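You operate a simulated robot arm through the tools that you are given. There is no shell and no other tool.

The job below is to be done with a simulated robot arm. You get a single attempt, and the scene is never put back.

JOB
Switch the filler off and wipe both stains off the side table.
Fine: orange switch off first, blue dial back to CLEAR; use the small yellow sponge and put it back. What is to be rubbed or washed off counts as gone when no trace of it is left.

Only the result counts: the job must be done as asked and must still hold three seconds after the hand-in. Knocking over, shifting, dropping, spilling or breaking anything else fails it.

ROBOT AND FRAMES
A 7-joint arm with a two-finger parallel gripper, fixed in place. Base frame: the origin is on the floor under the middle of its stand, x ahead of it, y to its left, z up. Units: mm, rad, N and s.
It reaches about 1372 mm from its shoulder. Its first joint turns from -2.601 to 2.601 rad. Payload 3.43 kg.
The TCP is the grasp point between the finger pads, 30 mm short of the fingertips. In the tool frame z runs along the fingers and y along their closing line. Largest opening 94 mm; finger width 28, thickness 10; the body of the gripper, 50 by 96 mm, starts 55 mm behind the TCP.
Orientation is that of the tool frame in the base frame, as a unit quaternion [w, x, y, z]. With the fingers straight down and closing along the base's y, the tool's x points along the base's -x, its y along +y and its z along -z.

CONTROLS
- The arm moves only by the tool jog_arm. Its argument "moves" is one flat list of numbers, 7 for each row, row after row: the turn, a rotation vector about the tool's x, y, z in degrees, then the shift along the tool's x, y, z in mm, then the opening in per cent of the stroke, from 0 (shut) to 100 (fully open). In form: [wx, wy, wz, dx, dy, dz, gripper, wx, wy, wz, dx, dy, dz, gripper, ...]. A call has 1 to 20 rows; each row shifts and turns the commanded pose from where the row before left it, along the tool's axes as they then stand. Rows are played at 5 a second. More than 50 mm and 0.15 rad between two rows, or a gripper value outside its range, and nothing of the call is played. A pose out of reach is approached as far as the arm can. The call stops where the force on the tool passes 80 N (or 10 N more than at its start, if that is more) or the arm is blocked; 0.2 s more then pass. The fingers move at their own pace (about 45 mm/s each) and stop on an object; they squeeze with about 42 N. The grip force told is the motor's: it shows also when the fingers shut on nothing. Time passes only in rows, and 0.2 s behind the last, so rows that do not move let the fingers close. The reply holds the time, the measured pose of the TCP, the force on the tool along the base axes, the opening and the grip force, in the units named above and with some noise, with the torque about the TCP (base axes, N m) and any sound that the robot's microphone picked up.
- Cameras (640 x 400 px; columns grow to the right, rows downward): "scene" is fixed at [402.5, -500.7, 1644.6]; the picture's right is [-0.61, -0.79, 0.00], its down [-0.70, 0.54, -0.46] and it looks along [0.36, -0.28, -0.89] (base axes); focal length 324 px, centre (320, 200). "wrist" rides on the gripper at [76, 14, -102] in the tool frame; the picture's right is [-0.18, 0.98, 0.00], its down [-0.75, -0.14, -0.64] and it looks along [-0.63, -0.12, 0.77] (tool axes); focal length 243 px, centre (320, 200). There is no depth. A picture from a camera that has moved, and an enlarged one, comes with that camera's place and axes in the base frame and with its lens.
- get_image(camera): a new picture of that camera. No time passes.
- enlarge(camera, box): a new picture of the part [left, top, right, bottom] of that camera's present view, enlarged. No time passes.
- sign_off(): hands the job in; it is judged then, once.

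Places have to be worked out from the pictures, the camera data and where the tool is seen. Open the gripper and draw the arm clear of the work before you hand the job in, unless the task says otherwise.

The tools are called after ">>>" as name(argument=value, ...) on one line, values as JSON. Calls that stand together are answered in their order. jog_arm: Moves the arm, as the interface text tells. Its arguments: {"type":"object","properties":{"moves":{"type":"array"}},"required":["moves"]} The other tools are called the same way: get_image (camera) takes a picture; enlarge (camera, box) takes an enlarged picture of a part of a camera's view; sign_off () hands the job in.

At the start:

```text
clock: 0.0
eef_pos: [479.7, -865.3, 1187.8]
ee_rot: [0.0, 0.0, 1.0, 0.0]
contact_force: [-0.1, 0.9, -0.5]
torque: [0.03, -0.04, -0.05]
width: 93.8
grip_force: 0.0
```

scene: 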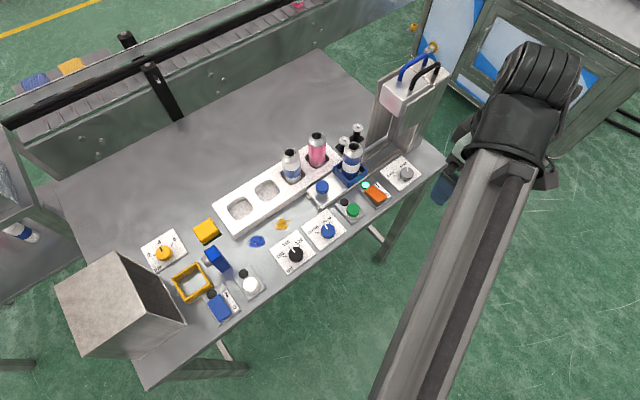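
wrist: 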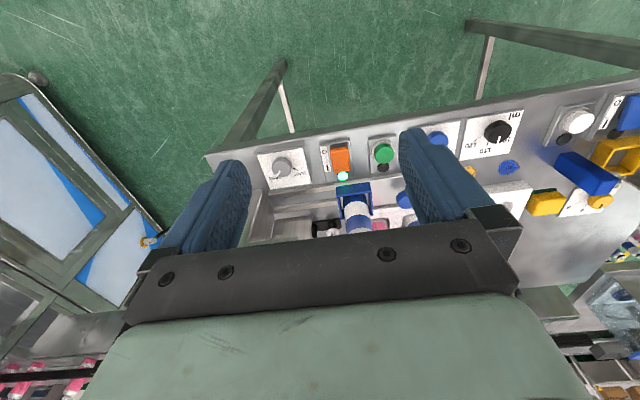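

I'll begin by looking closer at the table from the fixed camera, to identify switch, dial, sponge and stains.

>>> enlarge(camera="scene", box=[280, 130, 440, 230])

>>> enlarge(camera="scene", box=[130, 200, 290, 330])

>>> enlarge(camera="scene", box=[230, 190, 350, 290])

>>> enlarge(camera="wrist", box=[240, 80, 640, 280])

```text
4.00 times, centred on (360, 180) of scene
camera zoom: at [402.5, -500.7, 1644.6], right [-0.61, -0.79, 0.0], down [-0.7, 0.54, -0.46], along [0.36, -0.28, -0.89], focal length 1296 px, centre (160, 280)
```

zoom: 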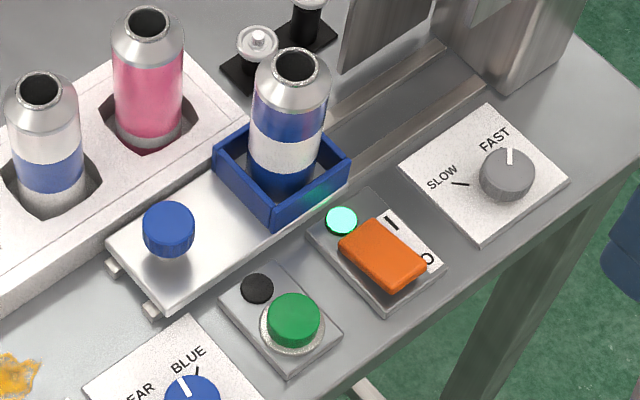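

```text
3.08 times, centred on (210, 265) of scene
camera zoom: at [402.5, -500.7, 1644.6], right [-0.61, -0.79, 0.0], down [-0.7, 0.54, -0.46], along [0.36, -0.28, -0.89], focal length 997 px, centre (658, 0)
```

zoom: 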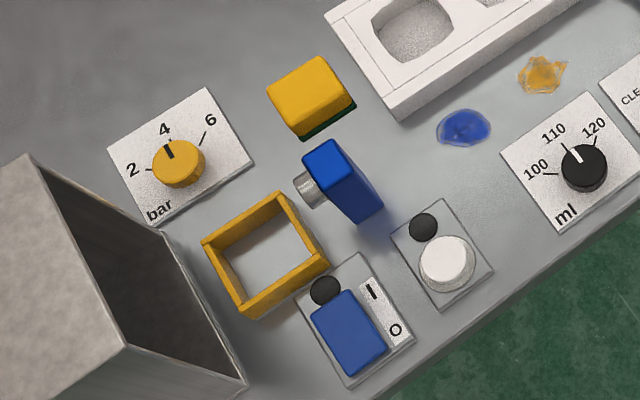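

```text
4.00 times, centred on (290, 240) of scene
camera zoom: at [402.5, -500.7, 1644.6], right [-0.61, -0.79, 0.0], down [-0.7, 0.54, -0.46], along [0.36, -0.28, -0.89], focal length 1296 px, centre (440, 40)
```

zoom: 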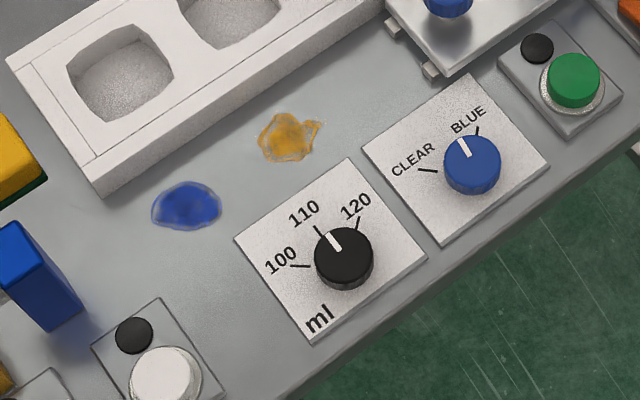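

```text
1.60 times, centred on (440, 180) of wrist
camera zoom: at [402.4, -849.7, 1290.4], right [0.18, 0.98, 0.0], down [0.75, -0.14, 0.64], along [0.63, -0.12, -0.77], focal length 388 px, centre (128, 232)
```

zoom: 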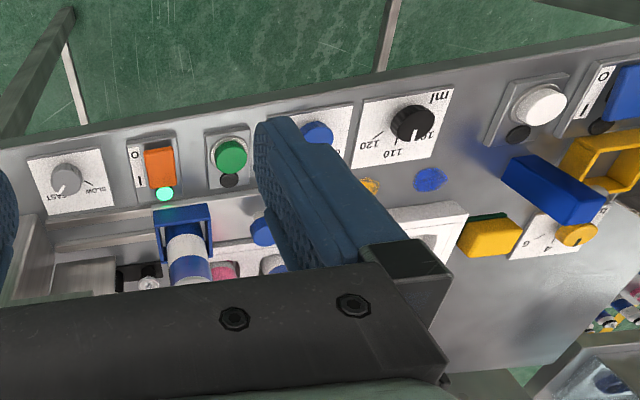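

From both cameras I place the orange rocker near (627, -856, 908), the blue dial near (620, -695), the stains near (710, -545) and (710, -620), and the table top at z≈894. I'll bring the wrist camera over the orange switch for a closer look.

>>> jog_arm(moves=[0, 0, 0, -29, 2, 22, 100, 0, 0, 0, -29, 2, 22, 100, 0, 0, 0, -29, 2, 22, 100, 0, 0, 0, -29, 2, 22, 100, 0, 0, 0, -29, 2, 22, 100])

>>> get_image(camera="wrist")

>>> get_image(camera="scene")

```text
clock: 1.2
eef_pos: [622.5, -854.6, 1077.5]
ee_rot: [0.0, 0.001, 1.0, 0.0]
contact_force: [-0.1, -0.3, -0.2]
torque: [-0.05, 0.01, -0.01]
width: 94.0
grip_force: 0.1
```

```text
taken
camera wrist: at [546.2, -839.4, 1180.9], right [0.18, 0.98, 0.0], down [0.75, -0.14, 0.64], along [0.63, -0.12, -0.77], focal length 243 px, centre (320, 200)
```

wrist: 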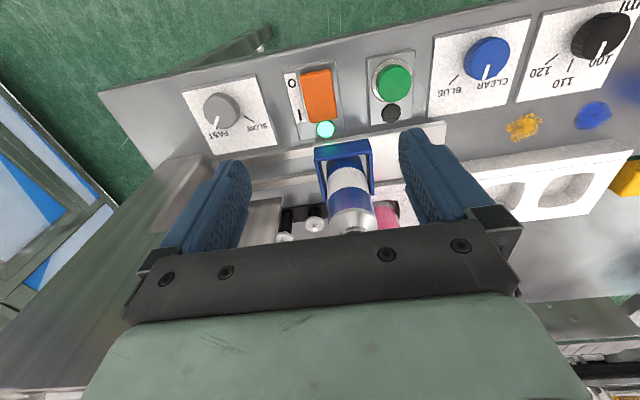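

```text
taken
```

scene: 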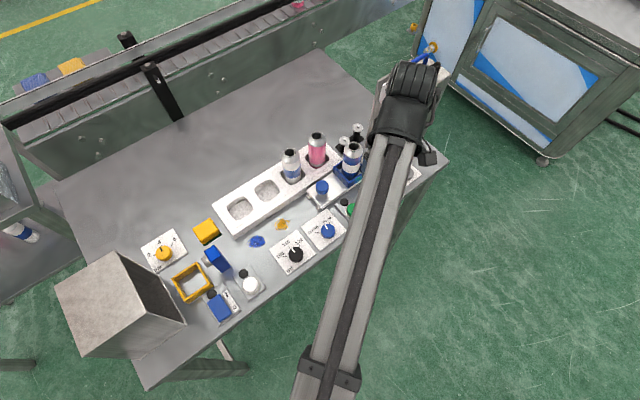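

>>> enlarge(camera="wrist", box=[260, 40, 420, 160])

>>> enlarge(camera="wrist", box=[420, 0, 640, 140])

```text
3.33 times, centred on (340, 100) of wrist
camera zoom: at [546.2, -839.4, 1180.9], right [0.18, 0.98, 0.0], down [0.75, -0.14, 0.64], along [0.63, -0.12, -0.77], focal length 809 px, centre (253, 533)
```

zoom: 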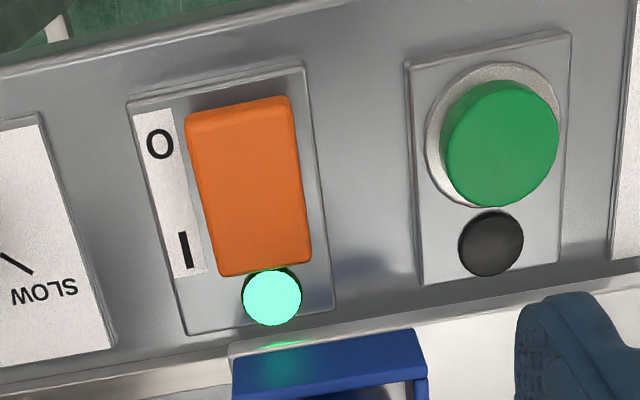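

```text
2.86 times, centred on (530, 70) of wrist
camera zoom: at [546.2, -839.4, 1180.9], right [0.18, 0.98, 0.0], down [0.75, -0.14, 0.64], along [0.63, -0.12, -0.77], focal length 693 px, centre (-280, 571)
```

zoom: 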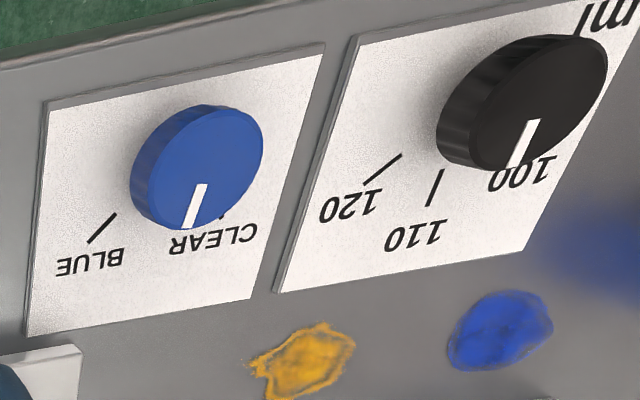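

The orange rocker has its O end toward the robot (x≈605, y≈-855) and its lamp is lit, so it's on. I'll shut the gripper and come down above the O end, stopping short to check.

>>> jog_arm(moves=[0, 0, 0, 2.6, 0, 22, 0, 0, 0, 0, 2.6, 0, 22, 0, 0, 0, 0, 2.6, 0, 22, 0, 0, 0, 0, 2.6, 0, 22, 0, 0, 0, 0, 2.6, 0, 22, 0, 0, 0, 0, 0, 0, 0, 0])

>>> get_image(camera="wrist")

>>> get_image(camera="scene")

```text
clock: 2.6
eef_pos: [611.8, -855.7, 967.7]
ee_rot: [0.0, 0.0, 1.0, 0.0]
contact_force: [0.2, 0.5, -0.4]
torque: [-0.02, -0.02, 0.0]
width: 0.1
grip_force: 26.0
```

```text
taken
camera wrist: at [535.2, -840.8, 1069.7], right [0.18, 0.98, 0.0], down [0.75, -0.14, 0.64], along [0.63, -0.12, -0.77], focal length 243 px, centre (320, 200)
```

wrist: 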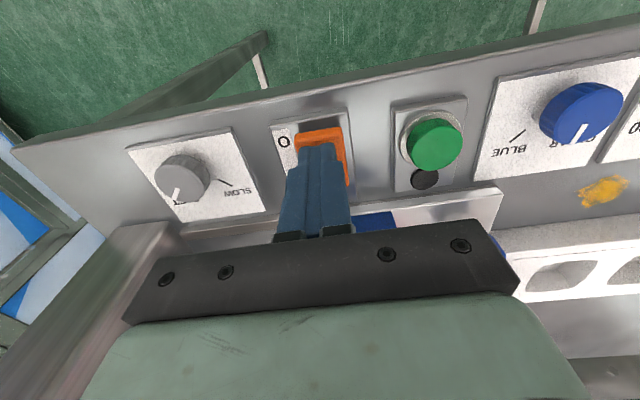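

```text
taken
```

scene: 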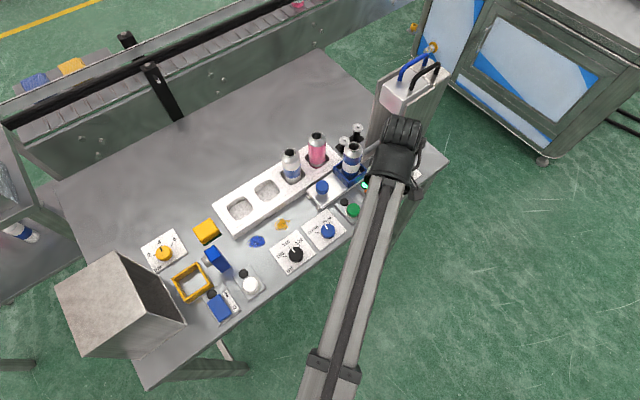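

>>> enlarge(camera="wrist", box=[260, 100, 380, 200])

```text
4.00 times, centred on (320, 150) of wrist
camera zoom: at [535.2, -840.8, 1069.7], right [0.18, 0.98, 0.0], down [0.75, -0.14, 0.64], along [0.63, -0.12, -0.77], focal length 970 px, centre (320, 400)
```

zoom: 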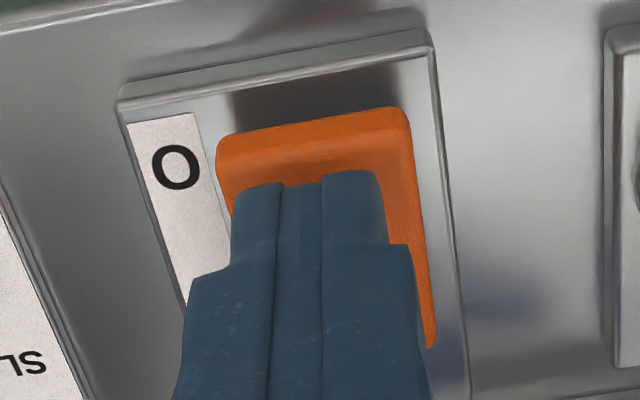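

The shut fingertips sit just above the O end, a little toward the middle of the rocker. I'll shift 5 mm toward the O end and press down gently in small steps.

>>> jog_arm(moves=[0, 0, 0, 5, 0, 4, 0, 0, 0, 0, 0, 0, 4, 0, 0, 0, 0, 0, 0, 4, 0, 0, 0, 0, 0, 0, 2, 0, 0, 0, 0, 0, 0, 2, 0, 0, 0, 0, 0, 0, 2, 0, 0, 0, 0, 0, 0, 2, 0])

>>> enlarge(camera="wrist", box=[260, 80, 400, 200])

>>> enlarge(camera="scene", box=[320, 140, 440, 220])

```text
clock: 4.2
eef_pos: [604.6, -854.4, 953.1]
ee_rot: [0.003, 0.0, 1.0, -0.003]
contact_force: [3.2, -5.0, 63.4]
torque: [0.04, -0.99, -0.75]
width: 0.3
grip_force: 33.2
```

```text
3.33 times, centred on (330, 140) of wrist
camera zoom: at [528.9, -839.0, 1055.3], right [0.18, 0.98, 0.0], down [0.75, -0.14, 0.65], along [0.63, -0.12, -0.76], focal length 809 px, centre (287, 400)
```

zoom: 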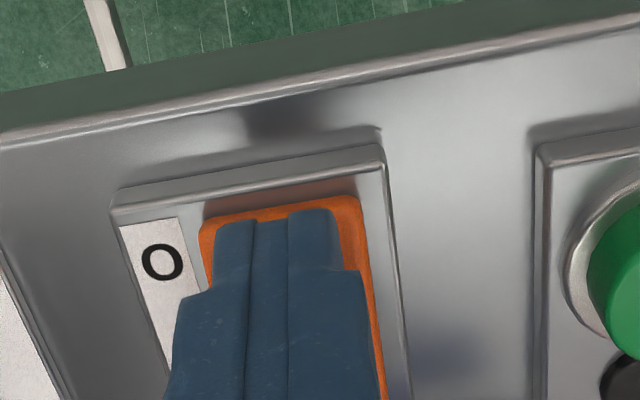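

```text
5.00 times, centred on (380, 180) of scene
camera zoom: at [402.5, -500.7, 1644.6], right [-0.61, -0.79, 0.0], down [-0.7, 0.54, -0.46], along [0.36, -0.28, -0.89], focal length 1620 px, centre (20, 300)
```

zoom: 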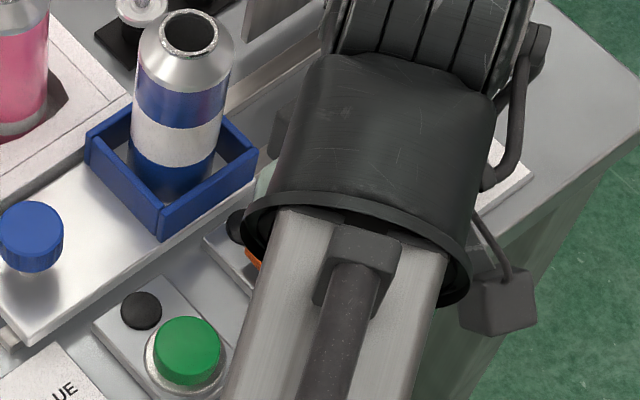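

The force is 63 N and the lamp beside the rocker now looks dark, with the O end down. I'll back off straight up and check it stays off.

>>> jog_arm(moves=[0, 0, 0, 0, 0, -6, 0, 0, 0, 0, 0, 0, -20, 0, 0, 0, 0, 0, 0, -30, 0, 0, 0, 0, 0, 0, -30, 0, 0, 0, 0, 0, 0, -30, 0])

>>> enlarge(camera="wrist", box=[260, 40, 420, 160])

>>> get_image(camera="wrist")

```text
clock: 5.4
eef_pos: [604.4, -854.3, 1063.0]
ee_rot: [0.0, 0.0, 1.0, 0.0]
contact_force: [-0.1, 0.5, 0.2]
torque: [0.02, 0.0, -0.03]
width: 0.0
grip_force: 33.0
```

```text
3.33 times, centred on (340, 100) of wrist
camera zoom: at [528.0, -839.3, 1166.4], right [0.18, 0.98, 0.0], down [0.75, -0.14, 0.64], along [0.63, -0.12, -0.77], focal length 809 px, centre (253, 533)
```

zoom: 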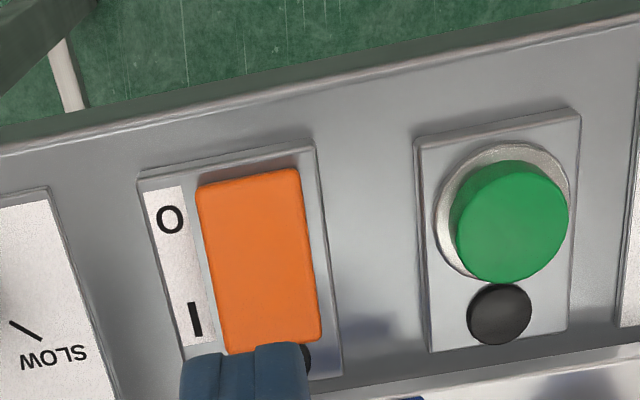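

```text
taken
camera wrist: at [528.0, -839.3, 1166.4], right [0.18, 0.98, 0.0], down [0.75, -0.14, 0.64], along [0.63, -0.12, -0.77], focal length 243 px, centre (320, 200)
```

wrist: 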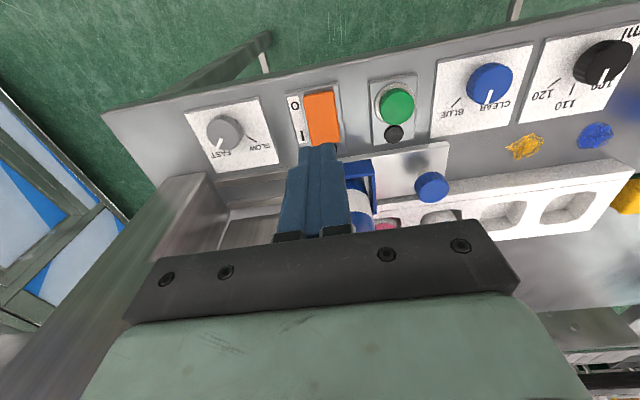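

The rocker now rests on O and its lamp is dark. Next I open the gripper and move over the blue CLEAR/BLUE dial to read its pointer exactly.

>>> jog_arm(moves=[0, 0, 0, -3.1, 31.9, 4.6, 100, 0, 0, 0, -3.1, 31.9, 4.6, 100, 0, 0, 0, -3.1, 31.9, 4.6, 100, 0, 0, 0, -3.1, 31.9, 4.6, 100, 0, 0, 0, -3.1, 31.9, 4.6, 100, 0, 0, 0, 0, 0, 0, 100])

>>> get_image(camera="wrist")

>>> enlarge(camera="wrist", box=[240, 40, 400, 160])

>>> enlarge(camera="scene", box=[330, 130, 450, 210])

```text
clock: 6.8
eef_pos: [619.5, -694.0, 1040.0]
ee_rot: [0.0, 0.0, 1.0, 0.0]
contact_force: [-1.2, 0.5, 0.5]
torque: [0.0, 0.01, -0.01]
width: 94.0
grip_force: 0.0
```

```text
taken
camera wrist: at [544.1, -679.6, 1142.0], right [0.18, 0.98, 0.0], down [0.75, -0.14, 0.64], along [0.63, -0.12, -0.77], focal length 243 px, centre (320, 200)
```

wrist: 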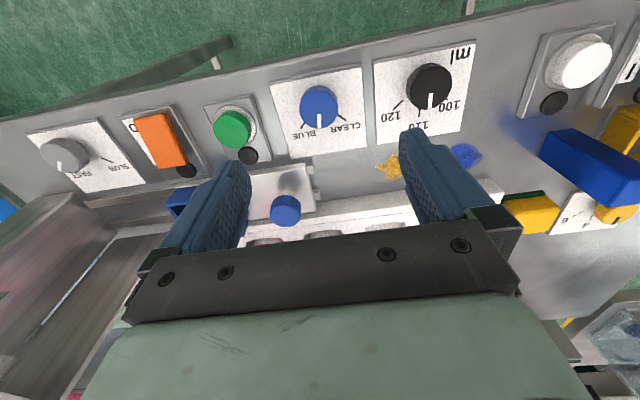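

```text
3.33 times, centred on (320, 100) of wrist
camera zoom: at [544.1, -679.6, 1142.0], right [0.18, 0.98, 0.0], down [0.75, -0.14, 0.64], along [0.63, -0.12, -0.77], focal length 809 px, centre (320, 533)
```

zoom: 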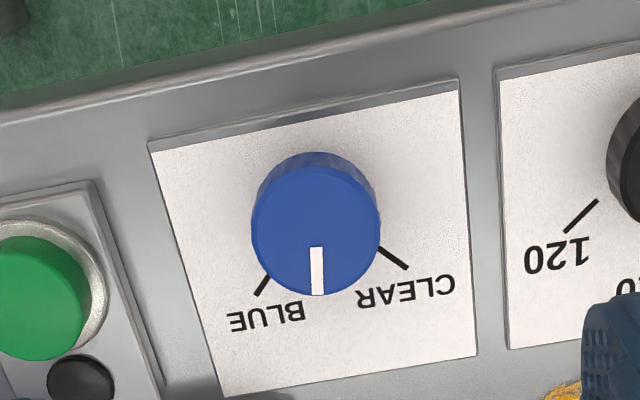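

```text
5.00 times, centred on (390, 170) of scene
camera zoom: at [402.5, -500.7, 1644.6], right [-0.61, -0.79, 0.0], down [-0.7, 0.54, -0.46], along [0.36, -0.28, -0.89], focal length 1620 px, centre (-30, 350)
```

zoom: 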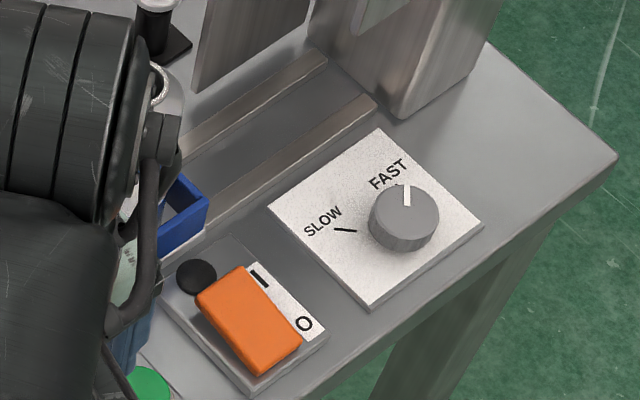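

The orange lamp is confirmed dark. The dial's centre works out to (620, -695), its top to z≈918, with ticks at about ±45° from +x and the pointer at about -8°, so it needs roughly +53° about vertical. I'll descend around the knob with the fingers part-open.

>>> jog_arm(moves=[0, 0, 0, -0.9, -0.9, 20, 66, 0, 0, 0, 0, 0, 20, 66, 0, 0, 0, 0, 0, 20, 66, 0, 0, 0, 0, 0, 20, 66, 0, 0, 0, 0, 0, 14, 66, 0, 0, 0, 0, 0, 12, 66, 0, 0, 0, 0, 0, 0, 66])

>>> get_image(camera="wrist")

>>> enlarge(camera="wrist", box=[240, 100, 400, 220])

```text
clock: 8.4
eef_pos: [622.4, -697.0, 935.4]
ee_rot: [0.0, 0.0, 1.0, 0.0]
contact_force: [0.0, 1.4, -0.6]
torque: [-0.01, -0.01, -0.01]
width: 61.8
grip_force: 0.0
```

```text
taken
camera wrist: at [545.7, -681.8, 1037.7], right [0.18, 0.98, 0.0], down [0.75, -0.14, 0.64], along [0.63, -0.12, -0.77], focal length 243 px, centre (320, 200)
```

wrist: 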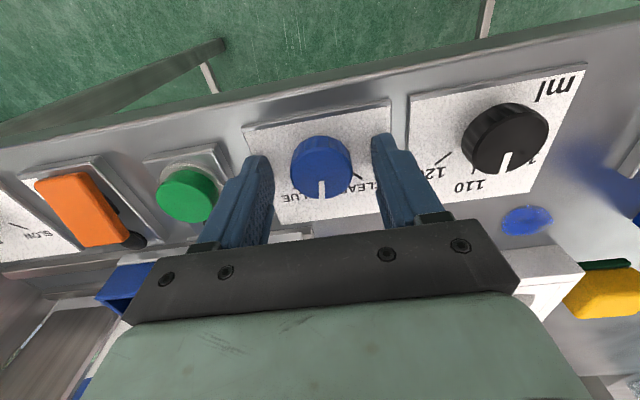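

```text
3.33 times, centred on (320, 160) of wrist
camera zoom: at [545.7, -681.8, 1037.7], right [0.18, 0.98, 0.0], down [0.75, -0.14, 0.64], along [0.63, -0.12, -0.77], focal length 809 px, centre (320, 333)
```

zoom: 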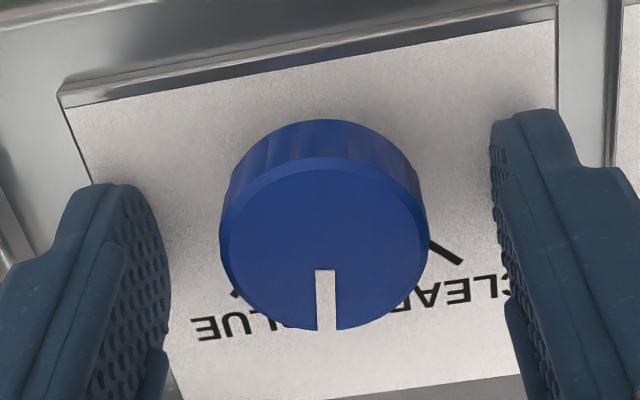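

The knob is centred between the fingers to within about 2 mm. I'll go down 3 mm more and close on it.

>>> jog_arm(moves=[0, 0, 0, 0, 1.5, 3, 66, 0, 0, 0, 0, 0, 0, 30, 0, 0, 0, 0, 0, 0, 10, 0, 0, 0, 0, 0, 0, 0, 0, 0, 0, 0, 0, 0, 0])

>>> enlarge(camera="wrist", box=[240, 100, 400, 220])

```text
clock: 9.6
eef_pos: [621.2, -693.8, 934.1]
ee_rot: [0.0, 0.0, 1.0, -0.001]
contact_force: [3.6, 2.4, 48.0]
torque: [1.37, 0.5, -0.23]
width: 35.4
grip_force: 33.6
```

```text
3.33 times, centred on (320, 160) of wrist
camera zoom: at [545.5, -679.5, 1036.7], right [0.18, 0.98, 0.0], down [0.75, -0.14, 0.64], along [0.63, -0.12, -0.77], focal length 809 px, centre (320, 333)
```

zoom: 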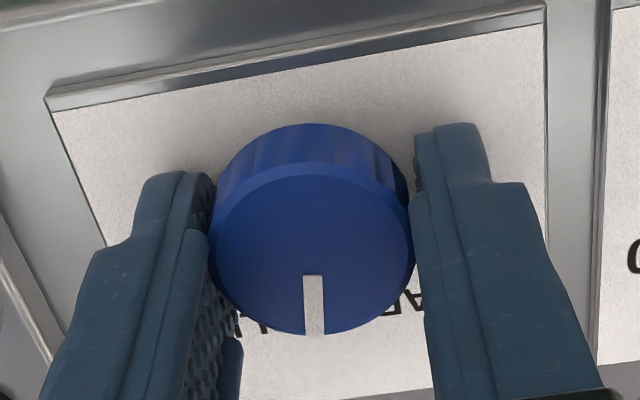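

The tips touch the dial's plate (48 N up), so I'll ease up 2.6 mm while holding the knob, then turn it the first part of the way.

>>> jog_arm(moves=[0, 0, 0, 0, 0, -2.6, 0, 0, 0, 0, 0, 0, 0, 0, 0, 0, -6.5, 0, 0, 0, 0, 0, 0, -6.5, 0, 0, 0, 0, 0, 0, -6.5, 0, 0, 0, 0])

>>> enlarge(camera="wrist", box=[240, 100, 400, 220])

```text
clock: 10.8
eef_pos: [620.6, -693.9, 933.7]
ee_rot: [0.0, -0.17, 0.985, 0.0]
contact_force: [3.1, 1.5, 12.7]
torque: [-0.22, -0.49, 0.0]
width: 33.8
grip_force: 45.3
```

```text
3.33 times, centred on (320, 160) of wrist
camera zoom: at [545.2, -706.0, 1036.9], right [-0.16, 0.99, 0.0], down [0.76, 0.12, 0.64], along [0.63, 0.1, -0.77], focal length 809 px, centre (320, 333)
```

zoom: 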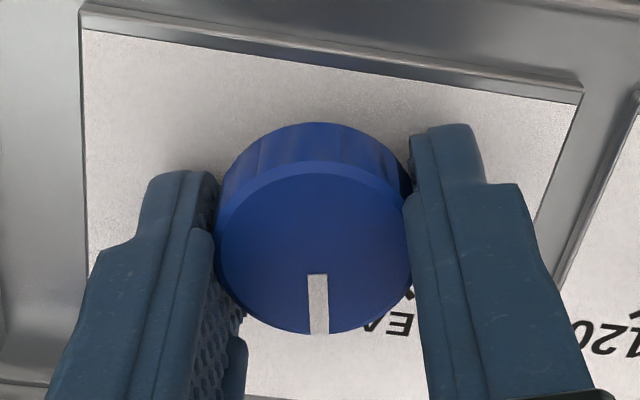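

The knob turns with the gripper (about 20° so far). I'll turn the remaining ~34°.

>>> jog_arm(moves=[0, 0, -6.8, 0, 0, 0, 0, 0, 0, -6.8, 0, 0, 0, 0, 0, 0, -6.8, 0, 0, 0, 0, 0, 0, -6.8, 0, 0, 0, 0, 0, 0, -6.8, 0, 0, 0, 0, 0, 0, 0, 0, 0, 0, 0])

>>> enlarge(camera="wrist", box=[240, 100, 400, 220])

>>> enlarge(camera="scene", box=[270, 180, 390, 260])

```text
clock: 12.2
eef_pos: [621.0, -693.3, 934.5]
ee_rot: [-0.001, -0.451, 0.893, 0.0]
contact_force: [-11.9, 13.2, 3.6]
torque: [0.14, 0.45, -0.7]
width: 33.5
grip_force: 43.7
```

```text
3.33 times, centred on (320, 160) of wrist
camera zoom: at [564.0, -745.8, 1037.1], right [-0.68, 0.73, 0.0], down [0.56, 0.52, 0.64], along [0.47, 0.44, -0.77], focal length 809 px, centre (320, 333)
```

zoom: 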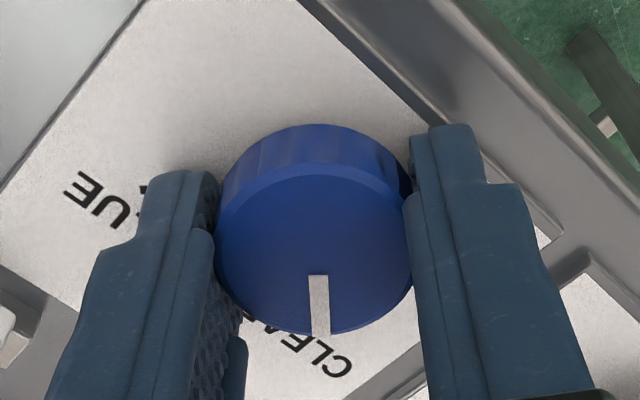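

```text
5.00 times, centred on (330, 220) of scene
camera zoom: at [402.5, -500.7, 1644.6], right [-0.61, -0.79, 0.0], down [-0.7, 0.54, -0.46], along [0.36, -0.28, -0.89], focal length 1620 px, centre (270, 100)
```

zoom: 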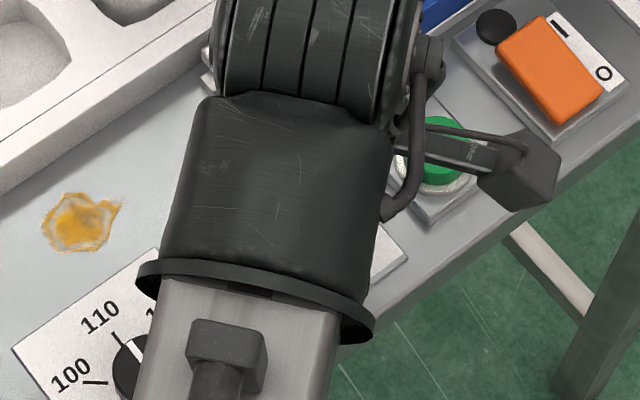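

The dial has turned about 53°. I'll release it, rise and check the pointer against the CLEAR tick.

>>> jog_arm(moves=[0, 0, 0, 0, 0, 0, 60, 0, 0, 0, 0, 0, 0, 60, 0, 0, 0, 0, 0, 0, 60, 0, 0, 0, 0, 0, -20, 60, 0, 0, 0, 0, 0, -30, 60, 0, 0, 0, 0, 0, -30, 60, 0, 0, 0, 0, 0, -30, 60])

>>> get_image(camera="wrist")

>>> enlarge(camera="wrist", box=[240, 50, 400, 170])

```text
clock: 13.8
eef_pos: [622.0, -693.9, 1043.9]
ee_rot: [0.0, -0.45, 0.893, 0.0]
contact_force: [0.7, -0.1, -0.1]
torque: [0.01, -0.01, -0.01]
width: 56.6
grip_force: 0.0
```

```text
taken
camera wrist: at [565.3, -746.2, 1146.4], right [-0.68, 0.73, 0.0], down [0.56, 0.52, 0.64], along [0.47, 0.44, -0.77], focal length 243 px, centre (320, 200)
```

wrist: 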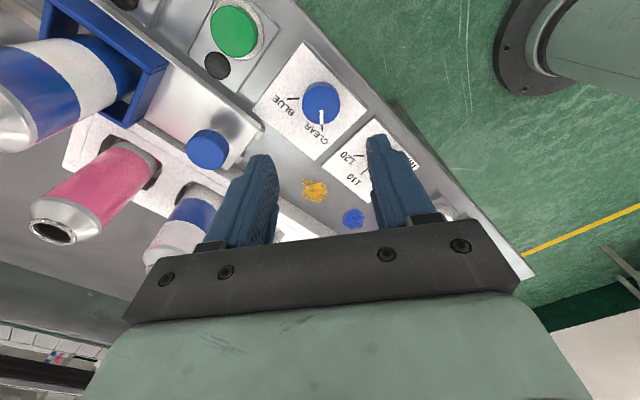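

```text
3.33 times, centred on (320, 110) of wrist
camera zoom: at [565.3, -746.2, 1146.4], right [-0.68, 0.73, 0.0], down [0.56, 0.52, 0.64], along [0.47, 0.44, -0.77], focal length 809 px, centre (320, 500)
```

zoom: 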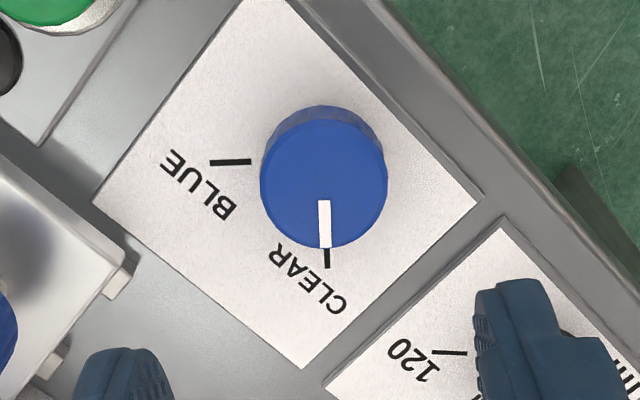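

The pointer now lines up with the CLEAR tick. I'll rise, turn the gripper back to its square heading and travel high over to the yellow sponge to inspect it.

>>> jog_arm(moves=[0, 0, 7.64, 0, 0, -12, 60, 0, 0, 7.64, 0, 0, -12, 60, 0, 0, 7.64, 0, 0, -12, 60, 0, 0, 7.64, 0, 0, -12, 60, 0, 0, 7.64, 0, 0, -12, 60, 0, 0, 7.64, 0, 0, -12, 60, 0, 0, 7.64, 0, 0, -12, 60, 0, 0, 0, -23, 32.7, 0, 80, 0, 0, 0, -23, 32.7, 0, 80, 0, 0, 0, -23, 32.7, 0, 80, 0, 0, 0, -23, 32.7, 0, 80, 0, 0, 0, -23, 32.7, 0, 80, 0, 0, 0, -23, 32.7, 0, 80, 0, 0, 0, -23, 32.7, 0, 80])

>>> get_image(camera="wrist")

>>> get_image(camera="scene")

```text
clock: 16.8
eef_pos: [785.5, -463.5, 1128.3]
ee_rot: [0.0, 0.0, 1.0, 0.0]
contact_force: [-0.5, 0.3, -0.2]
torque: [0.01, -0.03, -0.01]
width: 75.2
grip_force: 0.1
```

```text
taken
camera wrist: at [709.1, -449.7, 1231.0], right [0.18, 0.98, 0.0], down [0.75, -0.14, 0.64], along [0.63, -0.12, -0.77], focal length 243 px, centre (320, 200)
```

wrist: 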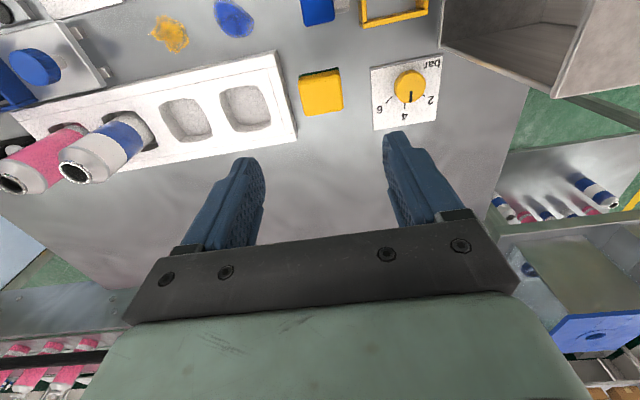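

```text
taken
```

scene: 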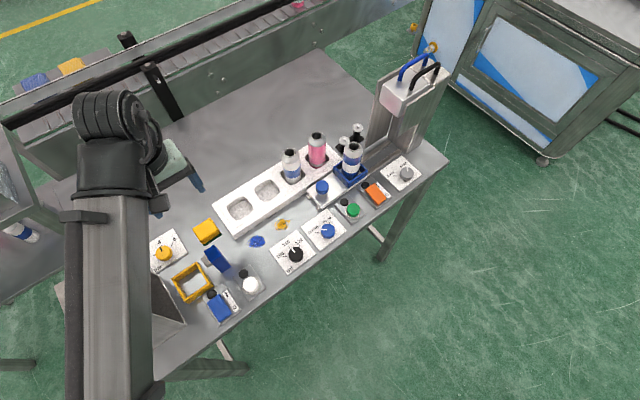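

>>> enlarge(camera="wrist", box=[260, 40, 400, 145])

>>> enlarge(camera="scene", box=[170, 200, 270, 275])

>>> enlarge(camera="wrist", box=[130, 0, 450, 140])

```text
3.81 times, centred on (330, 92) of wrist
camera zoom: at [709.1, -449.7, 1231.0], right [0.18, 0.98, 0.0], down [0.75, -0.14, 0.64], along [0.63, -0.12, -0.77], focal length 924 px, centre (282, 610)
```

zoom: 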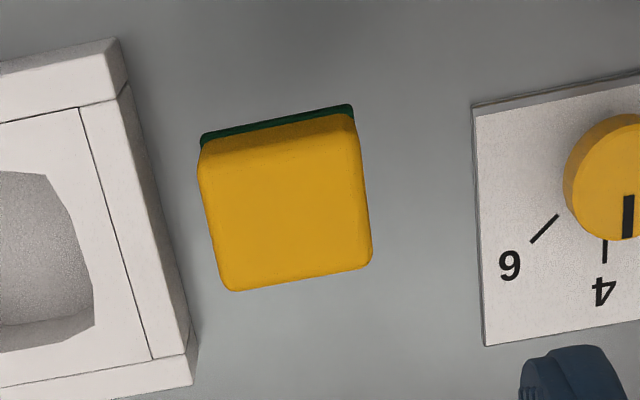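

```text
5.33 times, centred on (220, 238) of scene
camera zoom: at [402.5, -500.7, 1644.6], right [-0.61, -0.79, 0.0], down [-0.7, 0.54, -0.46], along [0.36, -0.28, -0.89], focal length 1728 px, centre (853, 0)
```

zoom: 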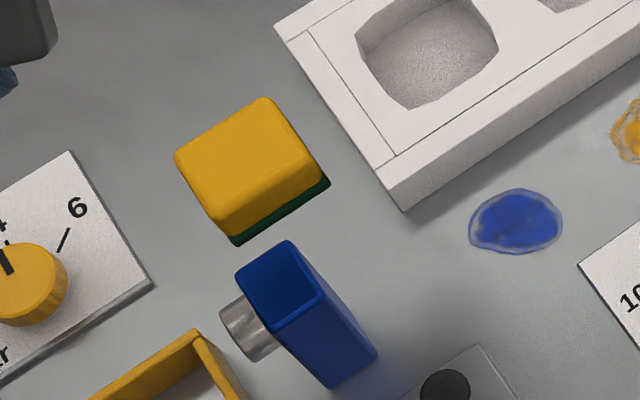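

```text
2.00 times, centred on (290, 70) of wrist
camera zoom: at [709.1, -449.7, 1231.0], right [0.18, 0.98, 0.0], down [0.75, -0.14, 0.64], along [0.63, -0.12, -0.77], focal length 485 px, centre (380, 460)
```

zoom: 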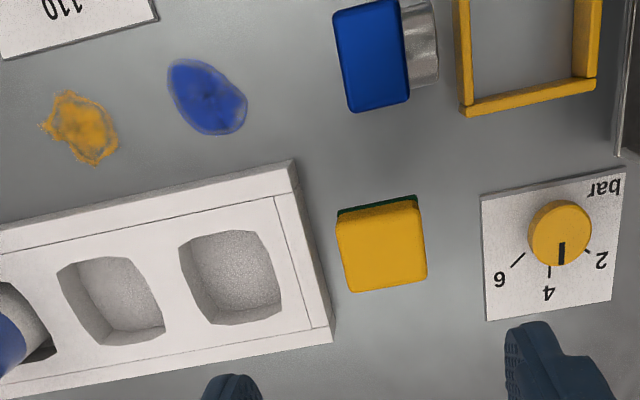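

The sponge (yellow over a green pad) measures about x 778–822, y -489 to -440, with its top at z≈920. The rack end is 20 mm from it, so I'll grip it across x. I turn the gripper 90° up here first.

>>> jog_arm(moves=[0, 0, -8.18, 0, 0, 0, 80, 0, 0, -8.18, 0, 0, 0, 80, 0, 0, -8.18, 0, 0, 0, 80, 0, 0, -8.18, 0, 0, 0, 80, 0, 0, -8.18, 0, 0, 0, 80, 0, 0, -8.18, 0, 0, 0, 80, 0, 0, -8.18, 0, 0, 0, 80, 0, 0, -8.18, 0, 0, 0, 80, 0, 0, -8.18, 0, 0, 0, 80, 0, 0, -8.18, 0, 0, 0, 80, 0, 0, -8.2, 0, 0, 0, 80, 0, 0, 0, 1, -14.5, 30, 80, 0, 0, 0, 0, 0, 40, 80, 0, 0, 0, 0, 0, 40, 80])

>>> get_image(camera="wrist")

>>> get_image(camera="scene")

```text
clock: 19.8
eef_pos: [796.4, -465.5, 1016.8]
ee_rot: [0.0, -0.707, 0.707, 0.0]
contact_force: [0.1, 0.2, 0.1]
torque: [-0.02, -0.03, -0.03]
width: 75.2
grip_force: 0.1
```

```text
taken
camera wrist: at [782.3, -541.7, 1119.3], right [-0.98, 0.18, 0.0], down [0.14, 0.75, 0.64], along [0.12, 0.63, -0.77], focal length 243 px, centre (320, 200)
```

wrist: 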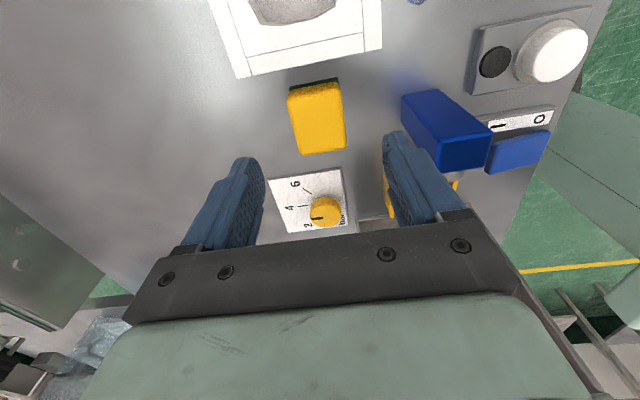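

```text
taken
```

scene: 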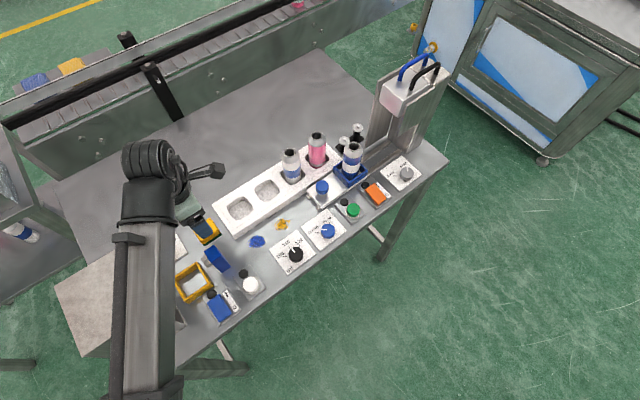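

The gripper is square over the sponge. Before going lower I want to check how the forearm clears the grey bin.

>>> enlarge(camera="scene", box=[40, 130, 260, 400])

>>> enlarge(camera="wrist", box=[260, 60, 420, 180])

```text
1.48 times, centred on (150, 265) of scene
camera zoom: at [402.5, -500.7, 1644.6], right [-0.61, -0.79, 0.0], down [-0.7, 0.54, -0.46], along [0.36, -0.28, -0.89], focal length 480 px, centre (572, 104)
```

zoom: 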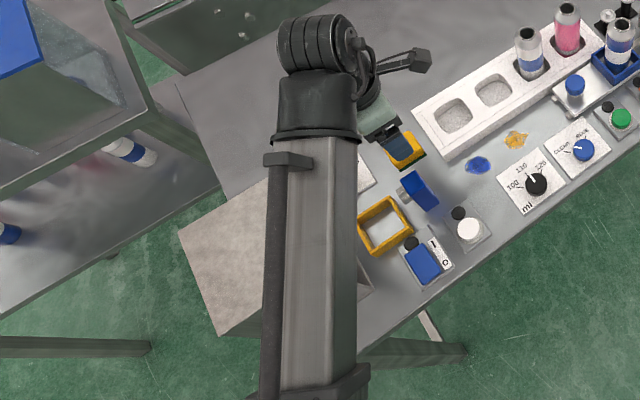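

```text
3.33 times, centred on (340, 120) of wrist
camera zoom: at [782.3, -541.7, 1119.3], right [-0.98, 0.18, 0.0], down [0.14, 0.75, 0.64], along [0.12, 0.63, -0.77], focal length 809 px, centre (253, 467)
```

zoom: 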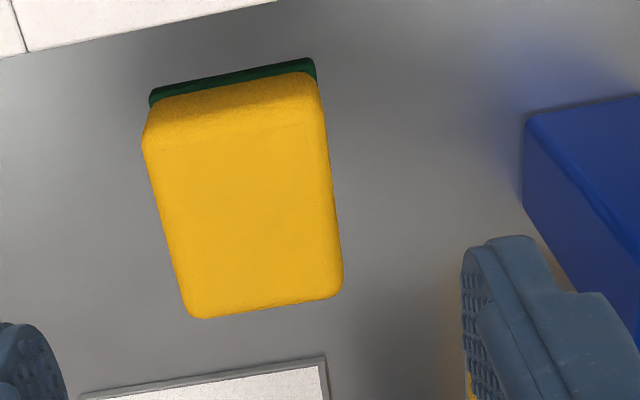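

The forearm clears the bin sideways, and the blue block (x up to ~723) is well clear of the fingers. I'll centre on the sponge at about (798.5, -463) and come down around it.

>>> jog_arm(moves=[0, 0, 0, -2.5, -2, 20, 80, 0, 0, 0, 0, 0, 20, 80, 0, 0, 0, 0, 0, 15, 80, 0, 0, 0, 0, 0, 15, 80, 0, 0, 0, 0, 0, 10, 80, 0, 0, 0, 0, 0, 0, 80])

>>> get_image(camera="wrist")

>>> get_image(camera="scene")

```text
clock: 21.2
eef_pos: [800.7, -465.5, 938.8]
ee_rot: [0.0, 0.708, -0.707, 0.0]
contact_force: [0.2, 0.0, -0.3]
torque: [0.01, -0.03, 0.01]
width: 75.1
grip_force: 0.0
```

```text
taken
camera wrist: at [785.4, -539.9, 1041.2], right [-0.98, 0.18, 0.0], down [0.14, 0.75, 0.64], along [0.12, 0.63, -0.77], focal length 243 px, centre (320, 200)
```

wrist: 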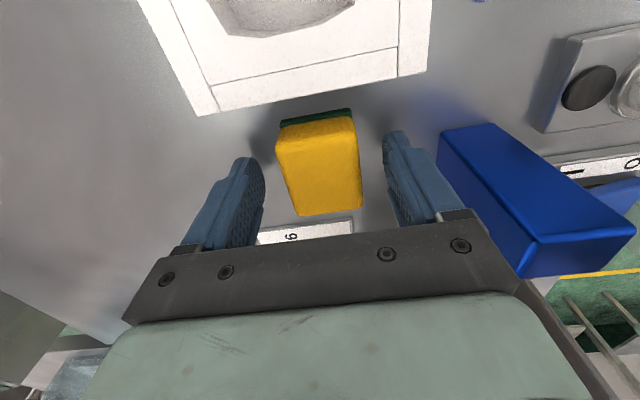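

```text
taken
```

scene: 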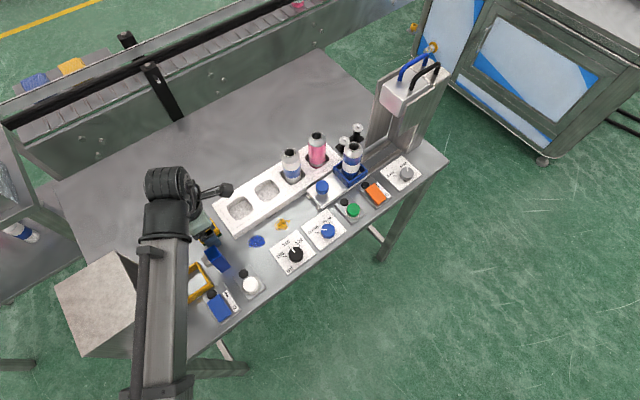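

The sponge sits between the open fingers. I'll lower 6 mm more and close on it.

>>> jog_arm(moves=[0, 0, 0, 0, 0, 3, 80, 0, 0, 0, 0, 0, 3, 80, 0, 0, 0, 0, 0, 0, 60, 0, 0, 0, 0, 0, 0, 40, 0, 0, 0, 0, 0, 0, 20, 0, 0, 0, 0, 0, 0, 10, 0, 0, 0, 0, 0, 0, 0])

>>> get_image(camera="wrist")

```text
clock: 22.8
eef_pos: [800.2, -464.0, 932.9]
ee_rot: [0.0, -0.707, 0.707, 0.001]
contact_force: [-0.6, 0.0, -0.6]
torque: [-0.02, 0.0, -0.02]
width: 44.7
grip_force: 41.9
```

```text
taken
camera wrist: at [785.7, -540.0, 1035.5], right [-0.98, 0.18, 0.0], down [0.14, 0.75, 0.64], along [0.12, 0.63, -0.77], focal length 243 px, centre (320, 200)
```

wrist: 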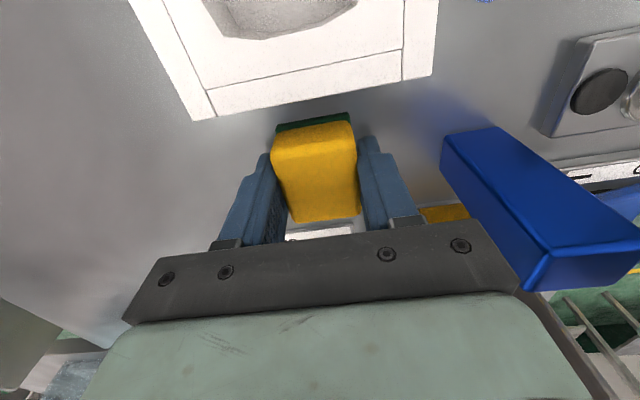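

The grip holds at 44.7 mm. I'll lift the sponge straight up and turn back to the square heading, so the fingers line up along the lane between rack and panels.

>>> jog_arm(moves=[0, 0, 0, 0, 0, -10, 0, 0, 0, 0, 0, 0, -30, 0, 0, 0, 0, 0, 0, -40, 0, 0, 0, 0, 0, 0, -40, 0, 0, 0, 8.18, 0, 0, 0, 0, 0, 0, 8.18, 0, 0, 0, 0, 0, 0, 8.18, 0, 0, 0, 0, 0, 0, 8.18, 0, 0, 0, 0, 0, 0, 8.18, 0, 0, 0, 0, 0, 0, 8.18, 0, 0, 0, 0, 0, 0, 8.18, 0, 0, 0, 0, 0, 0, 8.18, 0, 0, 0, 0, 0, 0, 8.18, 0, 0, 0, 0, 0, 0, 8.18, 0, 0, 0, 0, 0, 0, 8.2, 0, 0, 0, 0])

>>> get_image(camera="wrist")

>>> get_image(camera="scene")

```text
clock: 26.0
eef_pos: [798.0, -463.0, 1051.3]
ee_rot: [0.0, 0.001, 1.0, 0.001]
contact_force: [-0.2, -0.1, 0.8]
torque: [0.03, 0.04, -0.02]
width: 44.8
grip_force: 41.9
```

```text
taken
camera wrist: at [723.0, -448.4, 1154.6], right [0.19, 0.98, 0.0], down [0.75, -0.14, 0.64], along [0.63, -0.12, -0.77], focal length 243 px, centre (320, 200)
```

wrist: 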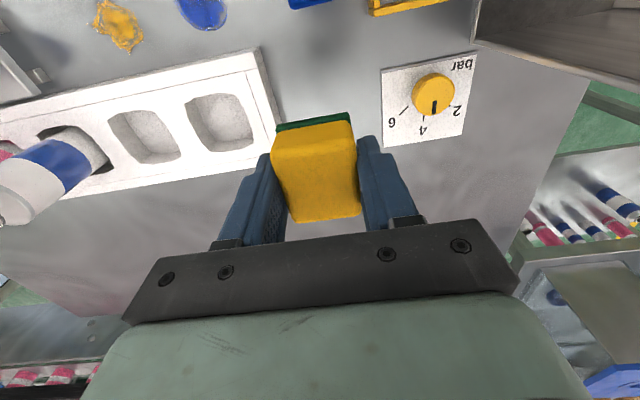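

```text
taken
```

scene: 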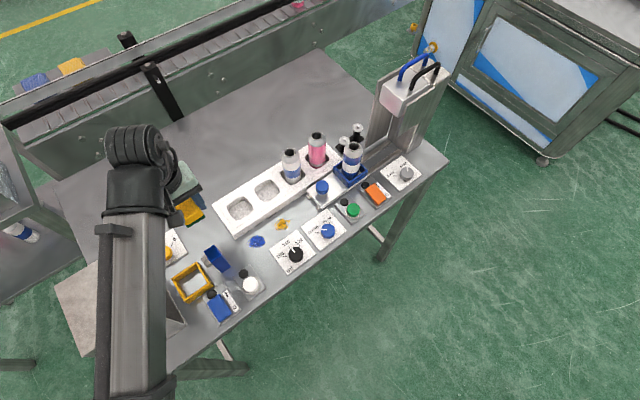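

The sponge is held and level. I'll carry it over the blue stain, staying above the block's height, then lower to a hover.

>>> jog_arm(moves=[0, 0, 0, 22.5, -20.7, 0, 0, 0, 0, 0, 22.5, -20.7, 0, 0, 0, 0, 0, 22.5, -20.7, 0, 0, 0, 0, 0, 22.5, -20.7, 0, 0, 0, 0, 0, 0, 0, 30, 0, 0, 0, 0, 0, 0, 30, 0, 0, 0, 0, 0, 0, 0, 0])

>>> get_image(camera="wrist")

>>> enlarge(camera="scene", box=[160, 160, 340, 300])

```text
clock: 27.6
eef_pos: [708.4, -545.2, 991.9]
ee_rot: [0.0, 0.0, 1.0, 0.0]
contact_force: [-0.2, -0.2, -0.2]
torque: [-0.01, 0.0, 0.02]
width: 44.6
grip_force: 42.1
```

```text
taken
camera wrist: at [632.0, -531.6, 1094.8], right [0.18, 0.98, 0.0], down [0.75, -0.14, 0.64], along [0.63, -0.12, -0.77], focal length 243 px, centre (320, 200)
```

wrist: 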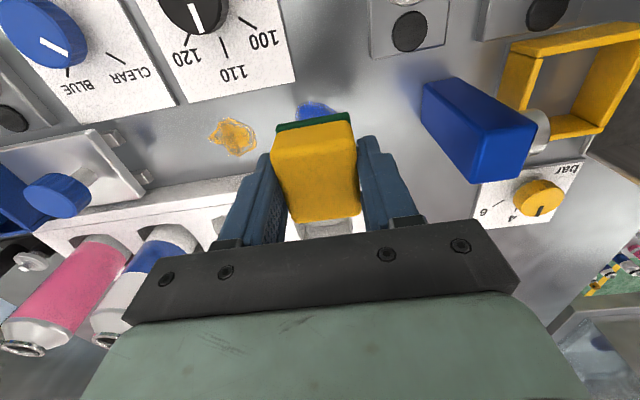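

```text
2.86 times, centred on (250, 230) of scene
camera zoom: at [402.5, -500.7, 1644.6], right [-0.61, -0.79, 0.0], down [-0.7, 0.54, -0.46], along [0.36, -0.28, -0.89], focal length 926 px, centre (520, 114)
```

zoom: 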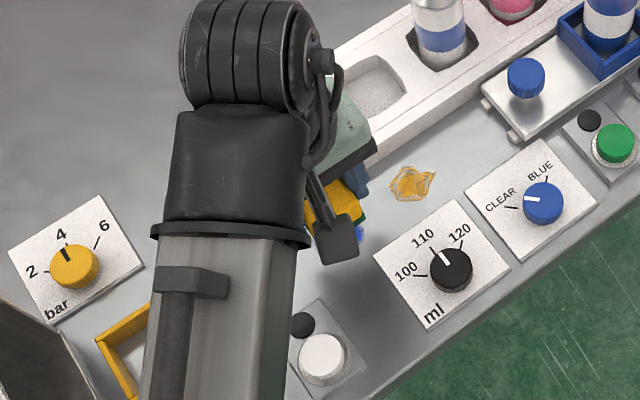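

The sponge hovers over the blue stain with clear lane on both sides (panel edge x≈675, rack x≈745). I'll lower it until it presses on the table lightly.

>>> jog_arm(moves=[0, 0, 0, 0, 0, 20, 0, 0, 0, 0, 0, 0, 20, 0, 0, 0, 0, 0, 0, 12, 0, 0, 0, 0, 0, 0, 4, 0, 0, 0, 0, 0, 0, 2, 0, 0, 0, 0, 0, 0, 1, 0])

>>> get_image(camera="wrist")

```text
clock: 29.0
eef_pos: [708.3, -545.7, 932.6]
ee_rot: [0.0, 0.0, 1.0, 0.001]
contact_force: [-1.1, -0.5, -0.6]
torque: [0.0, -0.06, -0.03]
width: 44.9
grip_force: 42.5
```

```text
taken
camera wrist: at [632.7, -532.0, 1035.7], right [0.18, 0.98, 0.0], down [0.75, -0.14, 0.64], along [0.63, -0.12, -0.77], focal length 243 px, centre (320, 200)
```

wrist: 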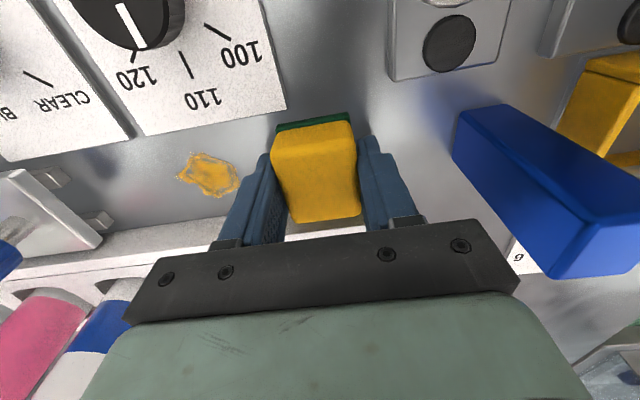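

No contact force yet; the pad is just above or at the table. I'll go down in 1 mm steps to find a light press.

>>> jog_arm(moves=[0, 0, 0, 0, 0, 0.8, 0, 0, 0, 0, 0, 0, 0.8, 0, 0, 0, 0, 0, 0, 0, 0])

```text
clock: 29.8
eef_pos: [709.0, -546.4, 932.7]
ee_rot: [0.0, 0.0, 1.0, 0.0]
contact_force: [0.8, -0.2, 8.2]
torque: [-0.04, 0.0, 0.0]
width: 44.7
grip_force: 42.3
```

Light contact at 8 N. I'll press slightly more and rub back and forth along the lane over the blue stain.

>>> jog_arm(moves=[0, 0, 0, 0, 0, 0.5, 0, 0, 0, 0, 0, 9, 0, 0, 0, 0, 0, 0, 9, 0, 0, 0, 0, 0, 0, -9, 0, 0, 0, 0, 0, 0, -9, 0, 0, 0, 0, 0, 0, -9, 0, 0, 0, 0, 0, 0, -9, 0, 0, 0, 0, 0, 0, 9, 0, 0, 0, 0, 0, 0, 9, 0, 0, 0, 0, 0, 0, 0, 0, 0])

>>> get_image(camera="wrist")

```text
clock: 32.0
eef_pos: [709.4, -549.1, 932.5]
ee_rot: [0.001, 0.001, 1.0, -0.002]
contact_force: [0.5, -21.9, 25.4]
torque: [-0.49, -0.01, -0.01]
width: 44.8
grip_force: 41.7
```

```text
taken
camera wrist: at [633.0, -533.7, 1034.7], right [0.19, 0.98, 0.0], down [0.75, -0.14, 0.64], along [0.63, -0.12, -0.77], focal length 243 px, centre (320, 200)
```

wrist: 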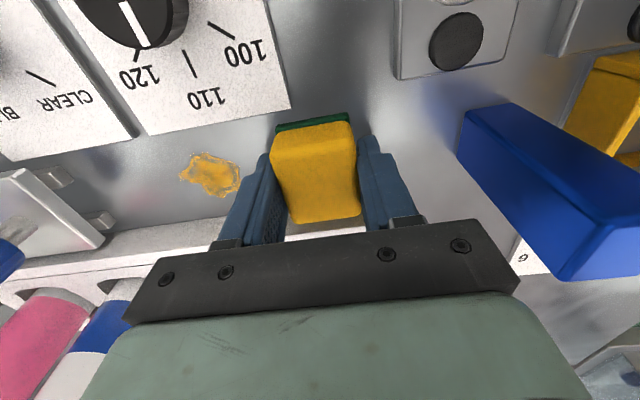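

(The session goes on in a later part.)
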